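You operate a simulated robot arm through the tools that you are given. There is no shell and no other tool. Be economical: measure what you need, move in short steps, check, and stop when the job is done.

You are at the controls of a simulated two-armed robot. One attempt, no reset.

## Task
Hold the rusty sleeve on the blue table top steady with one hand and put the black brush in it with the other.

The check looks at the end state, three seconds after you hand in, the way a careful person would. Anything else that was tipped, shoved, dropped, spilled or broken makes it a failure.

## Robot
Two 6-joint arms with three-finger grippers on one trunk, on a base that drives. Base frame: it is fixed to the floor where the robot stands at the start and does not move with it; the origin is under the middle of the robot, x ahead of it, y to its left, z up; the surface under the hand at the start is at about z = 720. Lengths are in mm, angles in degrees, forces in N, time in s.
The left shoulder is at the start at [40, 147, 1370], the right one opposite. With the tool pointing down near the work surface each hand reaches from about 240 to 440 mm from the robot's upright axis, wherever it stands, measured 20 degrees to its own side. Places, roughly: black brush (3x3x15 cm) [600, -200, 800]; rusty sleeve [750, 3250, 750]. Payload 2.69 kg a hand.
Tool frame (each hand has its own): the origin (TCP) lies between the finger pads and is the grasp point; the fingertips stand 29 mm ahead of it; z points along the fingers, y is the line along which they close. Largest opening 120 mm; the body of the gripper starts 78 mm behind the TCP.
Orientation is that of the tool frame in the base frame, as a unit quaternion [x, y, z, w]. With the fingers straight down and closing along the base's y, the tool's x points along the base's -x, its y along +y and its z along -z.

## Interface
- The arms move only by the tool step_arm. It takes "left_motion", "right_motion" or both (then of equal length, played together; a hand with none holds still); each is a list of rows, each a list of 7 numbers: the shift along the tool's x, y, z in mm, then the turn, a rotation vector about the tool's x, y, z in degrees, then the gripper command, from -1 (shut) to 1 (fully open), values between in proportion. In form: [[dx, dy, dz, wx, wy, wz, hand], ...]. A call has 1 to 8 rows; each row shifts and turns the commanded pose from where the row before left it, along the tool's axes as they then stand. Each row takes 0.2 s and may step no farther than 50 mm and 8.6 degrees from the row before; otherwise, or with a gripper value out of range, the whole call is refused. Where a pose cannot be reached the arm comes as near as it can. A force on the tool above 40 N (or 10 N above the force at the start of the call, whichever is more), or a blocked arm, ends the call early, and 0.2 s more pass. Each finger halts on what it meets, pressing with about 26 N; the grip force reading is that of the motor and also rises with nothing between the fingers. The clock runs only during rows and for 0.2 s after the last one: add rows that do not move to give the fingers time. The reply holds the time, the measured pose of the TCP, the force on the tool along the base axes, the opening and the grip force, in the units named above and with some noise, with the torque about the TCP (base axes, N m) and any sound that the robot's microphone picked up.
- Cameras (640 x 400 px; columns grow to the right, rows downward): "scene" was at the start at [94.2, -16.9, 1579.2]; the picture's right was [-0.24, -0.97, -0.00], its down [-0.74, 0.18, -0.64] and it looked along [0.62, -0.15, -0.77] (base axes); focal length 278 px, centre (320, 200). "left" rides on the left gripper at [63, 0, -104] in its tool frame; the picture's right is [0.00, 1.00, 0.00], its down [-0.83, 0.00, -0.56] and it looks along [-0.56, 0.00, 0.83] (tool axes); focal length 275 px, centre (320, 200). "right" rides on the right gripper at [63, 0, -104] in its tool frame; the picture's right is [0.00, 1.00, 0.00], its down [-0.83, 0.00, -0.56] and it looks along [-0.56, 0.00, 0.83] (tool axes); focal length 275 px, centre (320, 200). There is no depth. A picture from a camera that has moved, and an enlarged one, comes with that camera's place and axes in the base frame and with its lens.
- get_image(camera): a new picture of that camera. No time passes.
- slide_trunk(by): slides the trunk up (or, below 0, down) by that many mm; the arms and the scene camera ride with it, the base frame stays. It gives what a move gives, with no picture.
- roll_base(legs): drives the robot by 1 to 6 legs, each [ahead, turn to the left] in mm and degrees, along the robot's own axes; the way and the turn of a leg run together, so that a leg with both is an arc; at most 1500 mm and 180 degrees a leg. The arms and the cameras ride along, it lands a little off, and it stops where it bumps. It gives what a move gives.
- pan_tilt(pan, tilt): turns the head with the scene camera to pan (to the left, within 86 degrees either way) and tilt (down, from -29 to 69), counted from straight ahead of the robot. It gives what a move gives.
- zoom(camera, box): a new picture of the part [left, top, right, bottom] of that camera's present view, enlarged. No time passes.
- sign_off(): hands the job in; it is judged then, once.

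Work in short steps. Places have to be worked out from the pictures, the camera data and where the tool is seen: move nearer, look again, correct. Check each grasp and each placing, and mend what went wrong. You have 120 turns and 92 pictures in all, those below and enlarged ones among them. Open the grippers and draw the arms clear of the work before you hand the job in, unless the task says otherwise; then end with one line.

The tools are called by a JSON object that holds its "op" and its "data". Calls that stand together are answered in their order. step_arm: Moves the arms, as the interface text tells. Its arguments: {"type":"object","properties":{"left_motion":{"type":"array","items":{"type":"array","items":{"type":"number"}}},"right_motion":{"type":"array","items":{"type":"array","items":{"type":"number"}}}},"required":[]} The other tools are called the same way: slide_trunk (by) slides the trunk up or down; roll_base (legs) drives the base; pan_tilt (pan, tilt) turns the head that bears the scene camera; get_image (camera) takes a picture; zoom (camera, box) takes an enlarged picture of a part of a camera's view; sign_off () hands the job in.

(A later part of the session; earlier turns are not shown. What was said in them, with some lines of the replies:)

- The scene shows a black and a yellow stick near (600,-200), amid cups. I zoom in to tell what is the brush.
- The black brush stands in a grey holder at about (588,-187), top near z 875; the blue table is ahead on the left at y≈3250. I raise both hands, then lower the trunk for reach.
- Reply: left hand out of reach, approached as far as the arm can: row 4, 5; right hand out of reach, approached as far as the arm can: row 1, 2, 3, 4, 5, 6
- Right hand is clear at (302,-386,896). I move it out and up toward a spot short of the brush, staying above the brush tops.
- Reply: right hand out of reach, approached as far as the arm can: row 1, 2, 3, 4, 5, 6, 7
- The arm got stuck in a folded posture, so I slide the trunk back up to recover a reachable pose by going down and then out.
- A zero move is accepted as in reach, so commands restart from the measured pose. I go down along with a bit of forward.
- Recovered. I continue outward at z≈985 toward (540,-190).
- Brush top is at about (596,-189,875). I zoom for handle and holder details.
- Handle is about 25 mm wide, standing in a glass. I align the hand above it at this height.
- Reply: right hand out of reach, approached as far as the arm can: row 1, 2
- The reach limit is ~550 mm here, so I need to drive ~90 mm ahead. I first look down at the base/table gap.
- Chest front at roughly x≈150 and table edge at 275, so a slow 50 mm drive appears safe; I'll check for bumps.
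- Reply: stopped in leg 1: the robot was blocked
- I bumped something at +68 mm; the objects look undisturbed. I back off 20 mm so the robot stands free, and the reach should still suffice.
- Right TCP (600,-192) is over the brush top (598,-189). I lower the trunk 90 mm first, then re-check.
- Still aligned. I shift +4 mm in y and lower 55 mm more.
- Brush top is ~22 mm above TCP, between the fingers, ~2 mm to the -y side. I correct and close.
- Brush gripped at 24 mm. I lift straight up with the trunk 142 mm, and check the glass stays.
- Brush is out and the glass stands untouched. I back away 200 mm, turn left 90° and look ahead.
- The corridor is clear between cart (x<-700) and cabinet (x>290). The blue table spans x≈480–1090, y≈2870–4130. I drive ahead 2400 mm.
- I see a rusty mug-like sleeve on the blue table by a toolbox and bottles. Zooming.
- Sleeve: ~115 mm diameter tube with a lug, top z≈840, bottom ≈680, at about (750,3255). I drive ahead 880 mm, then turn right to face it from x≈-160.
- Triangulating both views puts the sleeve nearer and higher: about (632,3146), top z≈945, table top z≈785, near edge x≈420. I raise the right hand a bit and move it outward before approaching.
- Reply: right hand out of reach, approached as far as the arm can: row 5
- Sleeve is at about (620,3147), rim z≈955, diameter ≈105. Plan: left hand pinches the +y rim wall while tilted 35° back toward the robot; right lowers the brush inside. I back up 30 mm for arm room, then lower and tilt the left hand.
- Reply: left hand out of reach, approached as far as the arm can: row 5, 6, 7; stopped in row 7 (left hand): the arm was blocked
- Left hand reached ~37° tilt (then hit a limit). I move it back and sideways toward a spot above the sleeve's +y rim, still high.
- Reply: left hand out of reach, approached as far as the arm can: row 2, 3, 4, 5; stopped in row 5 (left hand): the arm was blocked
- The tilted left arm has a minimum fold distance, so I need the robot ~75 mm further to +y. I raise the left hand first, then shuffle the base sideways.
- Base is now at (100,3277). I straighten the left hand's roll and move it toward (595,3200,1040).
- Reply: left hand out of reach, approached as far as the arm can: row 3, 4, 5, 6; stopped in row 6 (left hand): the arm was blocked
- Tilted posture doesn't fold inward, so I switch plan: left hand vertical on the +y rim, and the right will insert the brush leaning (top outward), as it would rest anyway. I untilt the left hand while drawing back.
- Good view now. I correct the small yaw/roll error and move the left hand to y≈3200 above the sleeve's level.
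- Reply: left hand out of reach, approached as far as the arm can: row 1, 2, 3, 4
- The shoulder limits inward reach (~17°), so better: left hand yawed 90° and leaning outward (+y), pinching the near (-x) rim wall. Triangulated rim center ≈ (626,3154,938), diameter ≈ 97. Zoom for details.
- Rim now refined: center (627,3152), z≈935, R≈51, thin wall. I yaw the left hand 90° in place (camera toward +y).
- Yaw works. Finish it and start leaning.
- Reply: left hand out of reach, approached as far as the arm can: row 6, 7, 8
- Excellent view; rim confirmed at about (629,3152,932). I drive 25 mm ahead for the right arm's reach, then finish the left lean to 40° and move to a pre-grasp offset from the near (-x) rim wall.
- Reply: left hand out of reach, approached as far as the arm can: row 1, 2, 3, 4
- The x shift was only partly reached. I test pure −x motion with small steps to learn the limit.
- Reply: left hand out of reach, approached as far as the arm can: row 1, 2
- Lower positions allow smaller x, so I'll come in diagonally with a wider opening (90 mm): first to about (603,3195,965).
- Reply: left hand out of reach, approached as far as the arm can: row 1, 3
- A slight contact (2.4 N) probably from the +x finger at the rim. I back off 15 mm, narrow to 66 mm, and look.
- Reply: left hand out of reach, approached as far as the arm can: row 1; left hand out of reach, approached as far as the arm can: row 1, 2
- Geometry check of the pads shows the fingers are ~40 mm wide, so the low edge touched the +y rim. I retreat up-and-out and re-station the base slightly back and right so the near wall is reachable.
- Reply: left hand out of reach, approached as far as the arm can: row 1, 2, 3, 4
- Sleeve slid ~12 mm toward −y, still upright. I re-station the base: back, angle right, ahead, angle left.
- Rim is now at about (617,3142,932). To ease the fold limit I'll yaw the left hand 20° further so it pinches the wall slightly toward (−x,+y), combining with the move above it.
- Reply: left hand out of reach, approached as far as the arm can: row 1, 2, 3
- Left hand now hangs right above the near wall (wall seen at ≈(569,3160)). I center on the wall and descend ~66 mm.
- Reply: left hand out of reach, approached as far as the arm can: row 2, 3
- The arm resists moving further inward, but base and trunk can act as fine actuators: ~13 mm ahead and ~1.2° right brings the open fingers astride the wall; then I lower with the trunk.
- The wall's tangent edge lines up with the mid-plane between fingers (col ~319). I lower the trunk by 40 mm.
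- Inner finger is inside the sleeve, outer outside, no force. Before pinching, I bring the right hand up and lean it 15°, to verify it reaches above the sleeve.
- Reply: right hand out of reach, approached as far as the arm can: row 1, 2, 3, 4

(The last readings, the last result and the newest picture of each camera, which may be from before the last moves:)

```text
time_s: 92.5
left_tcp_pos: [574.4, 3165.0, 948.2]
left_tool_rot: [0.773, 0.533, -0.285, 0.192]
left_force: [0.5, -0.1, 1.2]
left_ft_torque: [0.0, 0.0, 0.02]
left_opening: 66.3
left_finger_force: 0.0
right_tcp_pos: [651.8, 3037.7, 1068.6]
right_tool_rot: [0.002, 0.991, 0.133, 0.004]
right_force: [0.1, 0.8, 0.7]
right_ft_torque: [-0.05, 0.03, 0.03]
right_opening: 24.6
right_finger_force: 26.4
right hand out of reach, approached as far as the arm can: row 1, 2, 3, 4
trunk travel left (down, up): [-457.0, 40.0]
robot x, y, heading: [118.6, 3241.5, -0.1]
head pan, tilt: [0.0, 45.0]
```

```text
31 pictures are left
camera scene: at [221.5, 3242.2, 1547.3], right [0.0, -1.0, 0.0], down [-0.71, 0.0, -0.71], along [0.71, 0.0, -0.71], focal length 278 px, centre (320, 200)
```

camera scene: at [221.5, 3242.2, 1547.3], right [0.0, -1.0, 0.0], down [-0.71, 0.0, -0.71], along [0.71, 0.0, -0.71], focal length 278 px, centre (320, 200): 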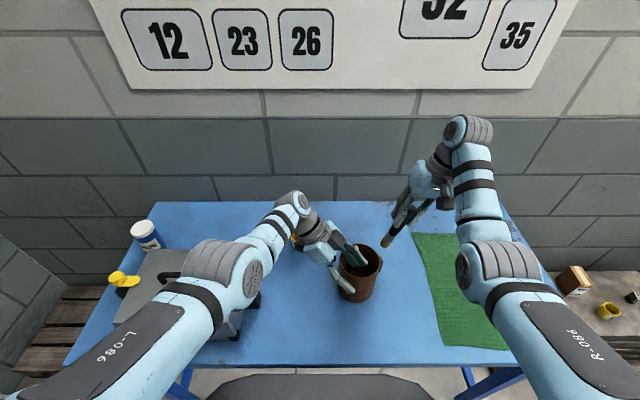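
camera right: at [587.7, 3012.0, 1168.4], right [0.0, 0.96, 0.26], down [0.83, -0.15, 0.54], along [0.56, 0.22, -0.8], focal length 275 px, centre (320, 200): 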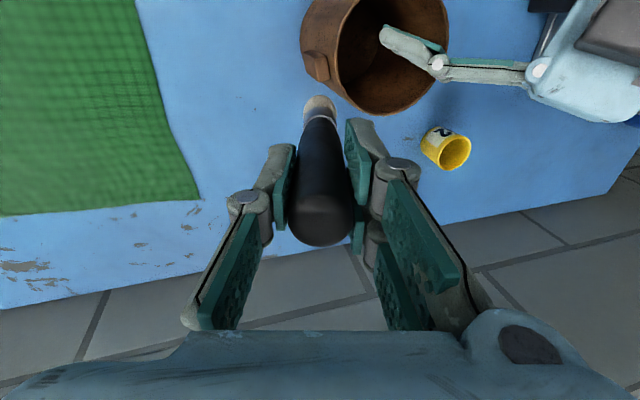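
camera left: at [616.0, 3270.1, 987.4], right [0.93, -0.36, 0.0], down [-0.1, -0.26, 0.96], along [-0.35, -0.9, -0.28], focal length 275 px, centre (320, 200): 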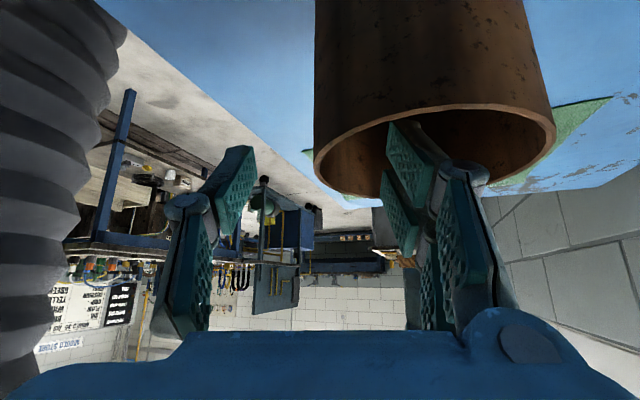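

Right hand can hover; it now needs ~27 mm less x and ~65 mm more +y. I attempt this, keeping the brush tip above the rim.

{"op": "step_arm", "data": {"right_motion": [[9, 22, 6, 0, 0, 0, -1], [9, 22, 6, 0, 0, 0, -1], [9, 20, 5, 0, 0, 0, -1]]}}

{"op": "get_image", "data": {"camera": "right"}}

```text
time_s: 93.3
left_tcp_pos: [574.6, 3163.4, 948.1]
left_tool_rot: [0.773, 0.534, -0.284, 0.191]
left_force: [-0.3, 0.3, 0.0]
left_ft_torque: [0.02, 0.0, -0.02]
left_opening: 66.2
left_finger_force: 0.1
right_tcp_pos: [642.4, 3104.3, 1056.1]
right_tool_rot: [0.002, 0.991, 0.132, 0.005]
right_force: [0.8, -0.4, -1.1]
right_ft_torque: [0.01, -0.02, 0.0]
right_opening: 24.5
right_finger_force: 25.4
right hand out of reach, approached as far as the arm can: row 1, 2, 3
trunk travel left (down, up): [-457.0, 40.0]
robot x, y, heading: [121.9, 3239.0, -0.2]
head pan, tilt: [0.0, 45.0]
```

```text
30 pictures are left
camera right: at [578.9, 3077.1, 1157.2], right [0.0, 0.96, 0.26], down [0.83, -0.15, 0.55], along [0.56, 0.22, -0.8], focal length 275 px, centre (320, 200)
```

right: 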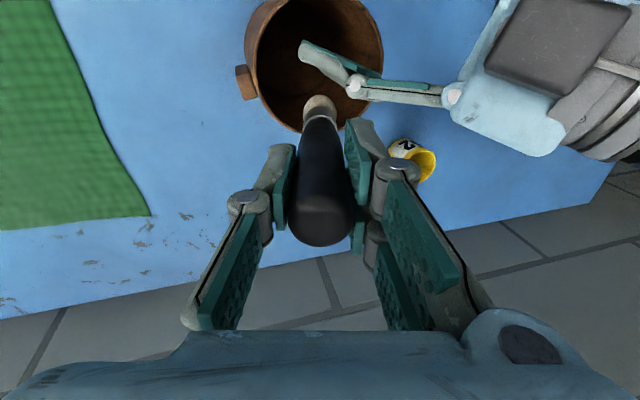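

The brush tip (642,3137,935) is just above the opening, inside the rim circle. Now I pinch the wall with the left hand.

{"op": "step_arm", "data": {"left_motion": [[0, 0, 0, 0, 0, 0, -0.4], [0, 0, 0, 0, 0, 0, -0.7], [0, 0, 0, 0, 0, 0, -0.9], [0, 0, 0, 0, 0, 0, -1], [0, 0, 0, 0, 0, 0, -1]]}}

{"op": "get_image", "data": {"camera": "right"}}

{"op": "get_image", "data": {"camera": "left"}}

```text
time_s: 94.5
left_tcp_pos: [574.4, 3162.5, 948.5]
left_tool_rot: [0.774, 0.534, -0.284, 0.191]
left_force: [1.1, -0.7, 1.8]
left_ft_torque: [-0.02, 0.05, -0.03]
left_opening: 6.0
left_finger_force: 26.0
right_tcp_pos: [642.4, 3101.9, 1057.2]
right_tool_rot: [0.002, 0.991, 0.133, 0.005]
right_force: [0.4, -0.3, -1.0]
right_ft_torque: [-0.02, -0.01, -0.01]
right_opening: 24.5
right_finger_force: 26.3
trunk travel left (down, up): [-457.0, 40.0]
robot x, y, heading: [116.3, 3240.5, -0.2]
head pan, tilt: [0.0, 45.0]
```

```text
29 pictures are left
camera right: at [579.1, 3076.0, 1157.0], right [0.0, 0.96, 0.26], down [0.83, -0.15, 0.54], along [0.56, 0.22, -0.8], focal length 275 px, centre (320, 200)
```

right: 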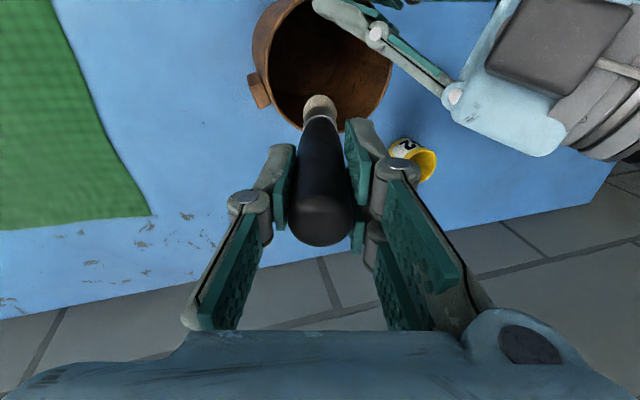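

```text
28 pictures are left
camera left: at [616.3, 3270.0, 987.6], right [0.93, -0.36, 0.0], down [-0.1, -0.26, 0.96], along [-0.35, -0.9, -0.28], focal length 275 px, centre (320, 200)
```

left: 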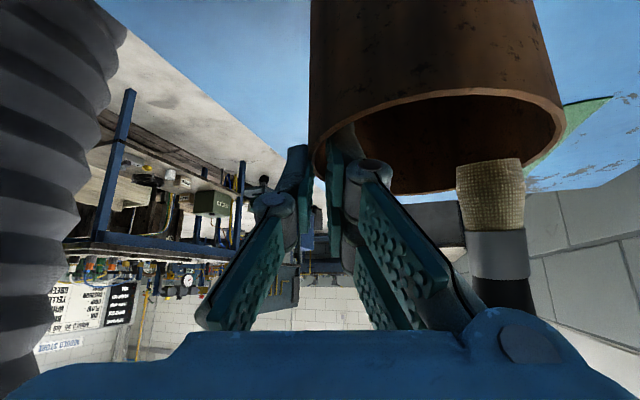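

Pinched the wall (6 mm, 26 N). The brush tip is inside the opening; I lower along the brush axis while easing −x.

{"op": "step_arm", "data": {"right_motion": [[4, 0, 20, 0, 0, 0, -1], [6, 0, 20, 0, 0, 0, -1]]}}

{"op": "get_image", "data": {"camera": "left"}}

{"op": "get_image", "data": {"camera": "right"}}

```text
time_s: 95.1
left_tcp_pos: [573.7, 3163.0, 947.9]
left_tool_rot: [0.773, 0.534, -0.283, 0.191]
left_force: [0.5, 0.4, 3.4]
left_ft_torque: [-0.03, 0.04, 0.03]
left_opening: 6.1
left_finger_force: 26.2
right_tcp_pos: [631.6, 3112.7, 1018.2]
right_tool_rot: [0.002, 0.991, 0.133, 0.006]
right_force: [-0.4, -0.2, -1.2]
right_ft_torque: [-0.01, 0.0, 0.02]
right_opening: 24.3
right_finger_force: 26.2
trunk travel left (down, up): [-457.0, 40.0]
robot x, y, heading: [118.7, 3235.4, -0.3]
head pan, tilt: [0.0, 45.0]
```

```text
27 pictures are left
camera left: at [616.2, 3270.0, 987.6], right [0.93, -0.36, 0.0], down [-0.1, -0.26, 0.96], along [-0.35, -0.9, -0.28], focal length 275 px, centre (320, 200)
```

left: 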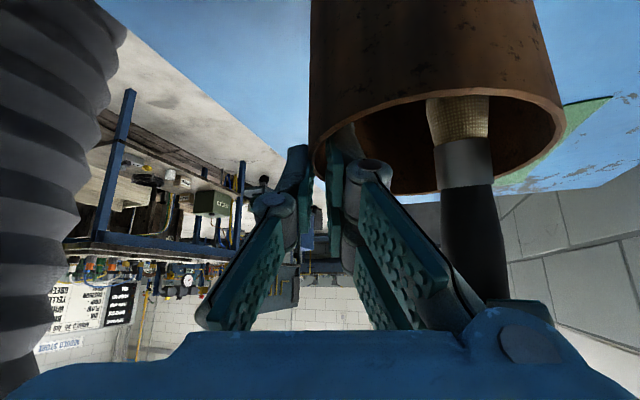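

```text
26 pictures are left
camera right: at [569.2, 3087.6, 1118.5], right [0.0, 0.96, 0.26], down [0.83, -0.15, 0.55], along [0.56, 0.22, -0.8], focal length 275 px, centre (320, 200)
```

right: 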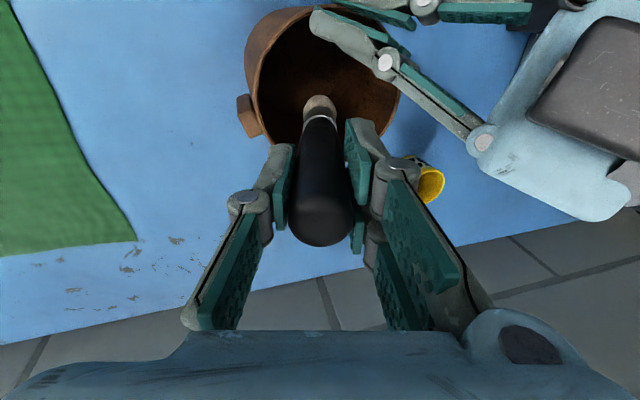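

Brush is inside with no force. Lower 45 mm more in small steps.

{"op": "step_arm", "data": {"right_motion": [[2, 0, 15, 0, 0, 0, -1], [2, 0, 15, 0, 0, 0, -1], [2, 0, 15, 0, 0, 0, -1]]}}

{"op": "get_image", "data": {"camera": "right"}}

{"op": "zoom", "data": {"camera": "scene", "box": [260, 150, 480, 320]}}

```text
time_s: 95.9
left_tcp_pos: [574.4, 3162.7, 949.4]
left_tool_rot: [0.773, 0.534, -0.284, 0.191]
left_force: [1.1, -0.6, 3.7]
left_ft_torque: [-0.01, 0.02, -0.02]
left_opening: 6.1
left_finger_force: 26.8
right_tcp_pos: [627.5, 3125.1, 973.7]
right_tool_rot: [0.002, 0.991, 0.133, 0.005]
right_force: [-0.4, -1.8, -1.2]
right_ft_torque: [0.0, 0.0, 0.01]
right_opening: 24.4
right_finger_force: 26.1
trunk travel left (down, up): [-457.0, 40.0]
robot x, y, heading: [118.6, 3240.0, -0.3]
head pan, tilt: [0.0, 45.0]
```

```text
25 pictures are left
camera right: at [563.8, 3099.8, 1075.2], right [0.0, 0.96, 0.26], down [0.83, -0.15, 0.55], along [0.56, 0.22, -0.8], focal length 275 px, centre (320, 200)
```

right: 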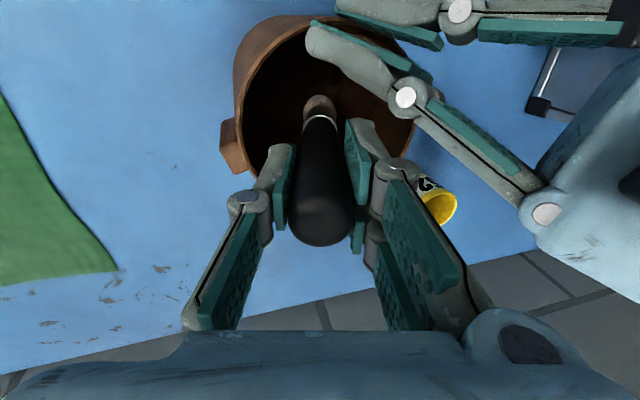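

```text
2.35 times, centred on (370, 235) of scene
camera zoom: at [221.0, 3239.7, 1547.3], right [0.0, -1.0, 0.0], down [-0.71, 0.0, -0.71], along [0.71, 0.0, -0.71], focal length 654 px, centre (202, 118)
```

zoom: 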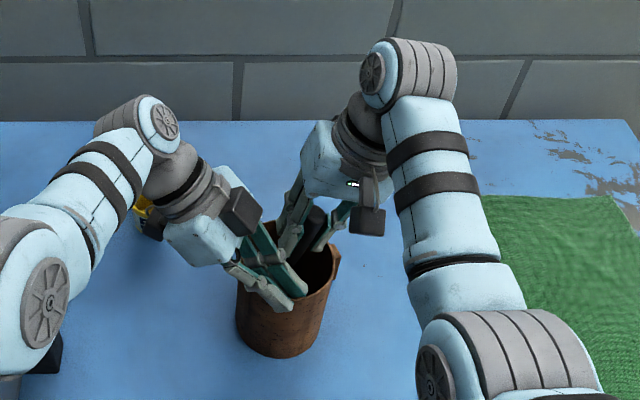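

Tips are just above the rim and the brush is ~90 mm inside. I release here gently by opening to 40 mm, letting it slide down.

{"op": "step_arm", "data": {"right_motion": [[0, 0, 0, 0, 0, 0, -0.5], [0, 0, 0, 0, 0, 0, -0.36], [0, 0, 0, 0, 0, 0, -0.36], [0, 0, 0, 0, 0, 0, -0.36]]}}

{"op": "get_image", "data": {"camera": "right"}}

{"op": "get_image", "data": {"camera": "left"}}

```text
time_s: 96.9
left_tcp_pos: [574.6, 3163.6, 948.3]
left_tool_rot: [0.773, 0.534, -0.283, 0.192]
left_force: [1.2, 0.1, 3.1]
left_ft_torque: [-0.05, 0.03, -0.01]
left_opening: 6.3
left_finger_force: 25.7
right_tcp_pos: [626.5, 3125.2, 975.6]
right_tool_rot: [0.003, 0.991, 0.134, 0.006]
right_force: [0.1, -0.4, 0.3]
right_ft_torque: [-0.01, 0.01, 0.0]
right_opening: 38.4
right_finger_force: 0.1
trunk travel left (down, up): [-457.0, 40.0]
robot x, y, heading: [119.3, 3234.8, -0.4]
head pan, tilt: [0.0, 45.0]
```

```text
23 pictures are left
camera right: at [563.8, 3099.8, 1075.5], right [0.0, 0.96, 0.26], down [0.83, -0.15, 0.54], along [0.56, 0.22, -0.8], focal length 275 px, centre (320, 200)
```

right: 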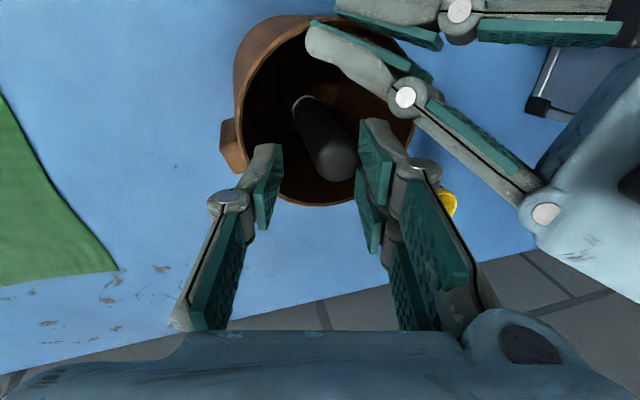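

```text
22 pictures are left
camera left: at [616.2, 3270.0, 987.7], right [0.93, -0.36, 0.0], down [-0.1, -0.26, 0.96], along [-0.35, -0.9, -0.28], focal length 275 px, centre (320, 200)
```

left: 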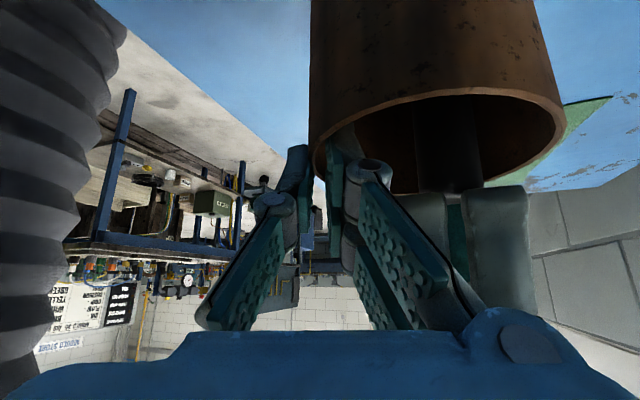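

Brush is inside the sleeve, leaning at its wall. I withdraw the right hand up along its axis, then outward.

{"op": "step_arm", "data": {"right_motion": [[0, 0, -20, 0, 0, 0, -0.36], [0, 0, -25, 0, 0, 0, -0.36], [-3, -10, -25, 0, 0, 0, -0.36], [-3, -30, -10, 0, 0, 0, -0.36], [0, -30, 0, 0, 0, 0, -0.36], [0, -30, 0, 0, 0, 0, -0.36]]}}

{"op": "get_image", "data": {"camera": "right"}}

```text
time_s: 98.3
left_tcp_pos: [574.6, 3162.3, 949.2]
left_tool_rot: [0.774, 0.534, -0.282, 0.191]
left_force: [1.5, 0.2, 4.5]
left_ft_torque: [-0.09, 0.01, -0.02]
left_opening: 6.0
left_finger_force: 25.7
right_tcp_pos: [633.0, 3007.0, 1026.4]
right_tool_rot: [0.002, 0.991, 0.134, 0.005]
right_force: [-0.4, -0.3, -0.5]
right_ft_torque: [0.05, 0.03, -0.02]
right_opening: 38.5
right_finger_force: 0.0
trunk travel left (down, up): [-457.0, 40.0]
robot x, y, heading: [120.6, 3240.0, -0.2]
head pan, tilt: [0.0, 45.0]
```

```text
21 pictures are left
camera right: at [569.3, 2981.2, 1126.5], right [0.0, 0.96, 0.26], down [0.83, -0.15, 0.55], along [0.56, 0.22, -0.8], focal length 275 px, centre (320, 200)
```

right: 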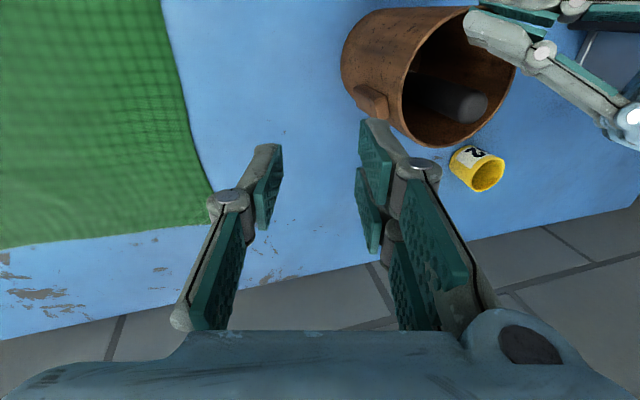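

Brush rests inside. I open the left fingers to 30 mm and lift straight up with the trunk.

{"op": "step_arm", "data": {"left_motion": [[0, 0, 0, 0, 0, 0, -0.8], [0, 0, 0, 0, 0, 0, -0.5], [0, 0, 0, 0, 0, 0, -0.5]]}}

{"op": "slide_trunk", "data": {"by": 40}}

{"op": "get_image", "data": {"camera": "left"}}

{"op": "zoom", "data": {"camera": "scene", "box": [260, 150, 480, 320]}}

```text
time_s: 99.1
left_tcp_pos: [575.8, 3162.1, 948.8]
left_tool_rot: [0.774, 0.533, -0.284, 0.191]
left_force: [-0.1, -0.4, 0.2]
left_ft_torque: [-0.02, -0.01, -0.04]
left_opening: 30.1
left_finger_force: 0.0
right_tcp_pos: [632.7, 3006.3, 1026.2]
right_tool_rot: [0.002, 0.991, 0.132, 0.005]
right_force: [-0.2, 0.8, -0.3]
right_ft_torque: [0.01, -0.02, 0.02]
right_opening: 38.3
right_finger_force: 0.1
trunk travel left (down, up): [-457.0, 40.0]
robot x, y, heading: [116.6, 3241.3, -0.3]
head pan, tilt: [0.0, 45.0]
```

```text
time_s: 100.0
left_tcp_pos: [575.6, 3162.8, 987.7]
left_tool_rot: [0.774, 0.534, -0.283, 0.191]
left_force: [0.2, 0.3, -0.4]
left_ft_torque: [0.0, 0.02, 0.02]
left_opening: 30.1
left_finger_force: 0.1
right_tcp_pos: [632.9, 3007.9, 1065.2]
right_tool_rot: [0.002, 0.991, 0.132, 0.005]
right_force: [0.5, 0.2, 0.3]
right_ft_torque: [0.02, 0.0, -0.01]
right_opening: 38.3
right_finger_force: 0.0
trunk travel left (down, up): [-497.0, 0.0]
robot x, y, heading: [120.1, 3242.3, -0.4]
head pan, tilt: [0.0, 45.0]
```

```text
20 pictures are left
camera left: at [616.1, 3270.1, 1026.9], right [0.93, -0.36, 0.0], down [-0.1, -0.26, 0.96], along [-0.35, -0.9, -0.28], focal length 275 px, centre (320, 200)
```

left: 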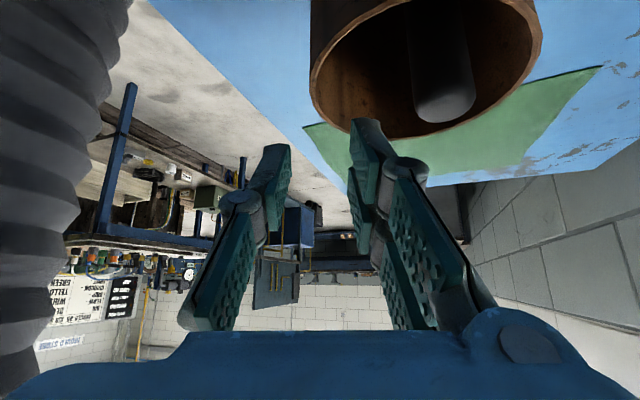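

```text
2.35 times, centred on (370, 235) of scene
camera zoom: at [220.8, 3239.8, 1586.6], right [0.0, -1.0, 0.0], down [-0.71, 0.0, -0.71], along [0.71, 0.0, -0.71], focal length 654 px, centre (202, 118)
```

zoom: 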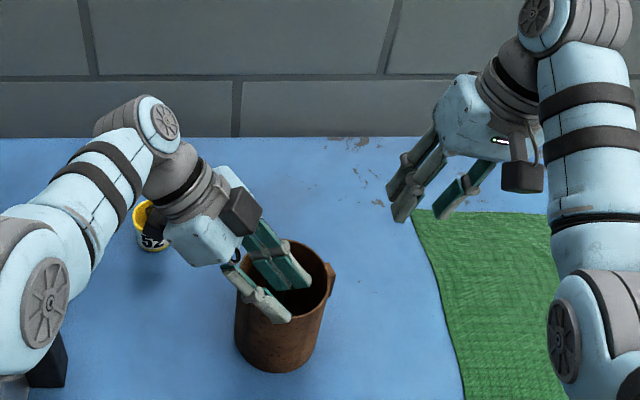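

Left fingers are clear above the rim. I back the base off 220 mm so both arms are clear, then check.

{"op": "roll_base", "data": {"legs": [[-220, 0]]}}

{"op": "step_arm", "data": {"left_motion": [[0, 0, 0, 0, 0, 0, 0.5], [0, 0, 0, 0, 0, 0, 0.5]], "right_motion": [[0, 0, 0, 0, 0, 0, 0.5], [0, 0, 0, 0, 0, 0, 0.5]]}}

{"op": "get_image", "data": {"camera": "scene"}}

{"op": "zoom", "data": {"camera": "scene", "box": [280, 150, 440, 290]}}

```text
time_s: 101.6
left_tcp_pos: [360.7, 3164.8, 985.0]
left_tool_rot: [0.773, 0.534, -0.285, 0.189]
left_force: [1.1, 0.3, -1.2]
left_ft_torque: [-0.01, 0.04, -0.01]
left_opening: 30.1
left_finger_force: 0.0
right_tcp_pos: [419.2, 3008.4, 1062.0]
right_tool_rot: [0.002, 0.991, 0.133, 0.003]
right_force: [1.0, 0.2, -0.3]
right_ft_torque: [0.0, 0.04, 0.04]
right_opening: 38.5
right_finger_force: 0.0
trunk travel left (down, up): [-497.0, 0.0]
robot x, y, heading: [-101.4, 3242.9, -0.6]
head pan, tilt: [0.0, 45.0]
```

```text
time_s: 102.2
left_tcp_pos: [358.0, 3163.3, 986.5]
left_tool_rot: [0.773, 0.533, -0.285, 0.191]
left_force: [0.8, -0.8, 0.0]
left_ft_torque: [-0.04, 0.01, -0.02]
left_opening: 89.6
left_finger_force: 0.0
right_tcp_pos: [416.6, 3007.5, 1063.6]
right_tool_rot: [0.002, 0.991, 0.134, 0.004]
right_force: [-0.2, 0.1, 0.0]
right_ft_torque: [0.0, 0.04, 0.01]
right_opening: 90.3
right_finger_force: 0.0
trunk travel left (down, up): [-497.0, 0.0]
robot x, y, heading: [-97.4, 3240.0, -0.3]
head pan, tilt: [0.0, 45.0]
```

```text
18 pictures are left
camera scene: at [5.0, 3240.7, 1586.0], right [-0.01, -1.0, 0.0], down [-0.71, 0.0, -0.71], along [0.71, 0.0, -0.71], focal length 278 px, centre (320, 200)
```

scene: 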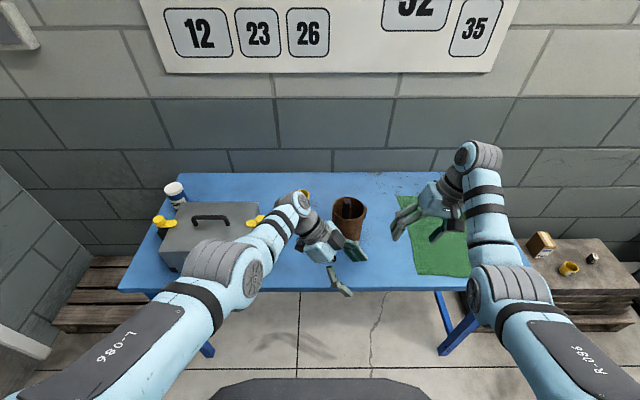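

```text
2.86 times, centred on (360, 220) of scene
camera zoom: at [5.0, 3240.7, 1586.0], right [-0.01, -1.0, 0.0], down [-0.71, 0.0, -0.71], along [0.71, 0.0, -0.71], focal length 795 px, centre (206, 143)
```

zoom: 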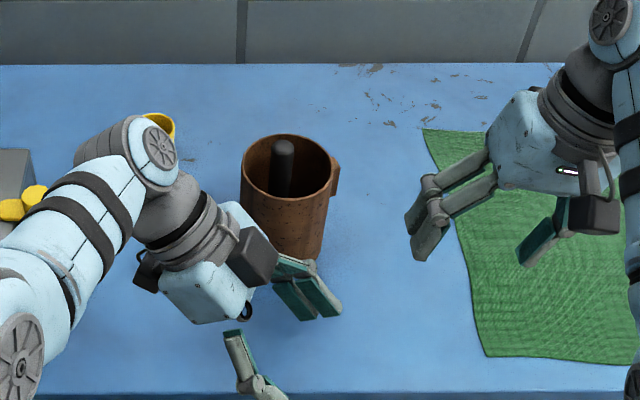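

The sleeve stands upright with the brush leaning inside and nothing else is disturbed. I back off a little more, then hand in.

{"op": "roll_base", "data": {"legs": [[-120, 0]]}}

{"op": "get_image", "data": {"camera": "scene"}}

```text
time_s: 103.5
left_tcp_pos: [241.8, 3164.8, 985.3]
left_tool_rot: [0.773, 0.533, -0.285, 0.189]
left_force: [0.3, 0.0, 0.1]
left_ft_torque: [0.02, 0.05, 0.0]
left_opening: 90.2
left_finger_force: 0.0
right_tcp_pos: [301.0, 3008.5, 1060.6]
right_tool_rot: [0.004, 0.991, 0.133, 0.002]
right_force: [-0.3, 0.0, -0.7]
right_ft_torque: [0.03, 0.06, 0.02]
right_opening: 89.7
right_finger_force: 0.0
trunk travel left (down, up): [-497.0, 0.0]
robot x, y, heading: [-213.8, 3241.4, -0.3]
head pan, tilt: [0.0, 45.0]
```

```text
16 pictures are left
camera scene: at [-108.6, 3241.1, 1585.5], right [-0.01, -1.0, 0.0], down [-0.71, 0.0, -0.7], along [0.7, 0.0, -0.71], focal length 278 px, centre (320, 200)
```

scene: 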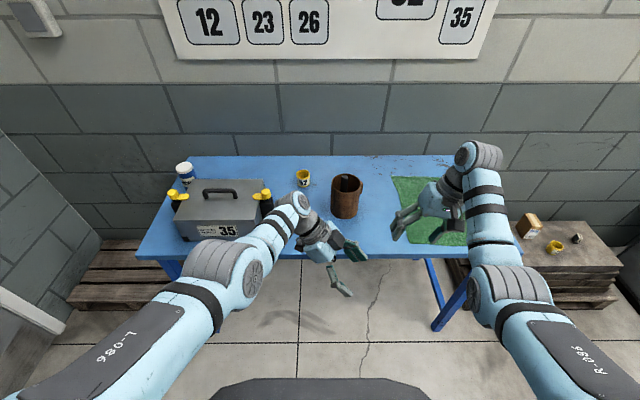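

All is in place and the arms are clear, so I hand in.

{"op": "sign_off", "data": {}}

```text
The job is handed in.
```

The black brush is standing in the rusty sleeve, put in with the right hand while the left pinched the rim; the sleeve slid about 12 mm on the blue table during an earlier grasp try, stayed upright, and nothing else looks disturbed in the last pictures.
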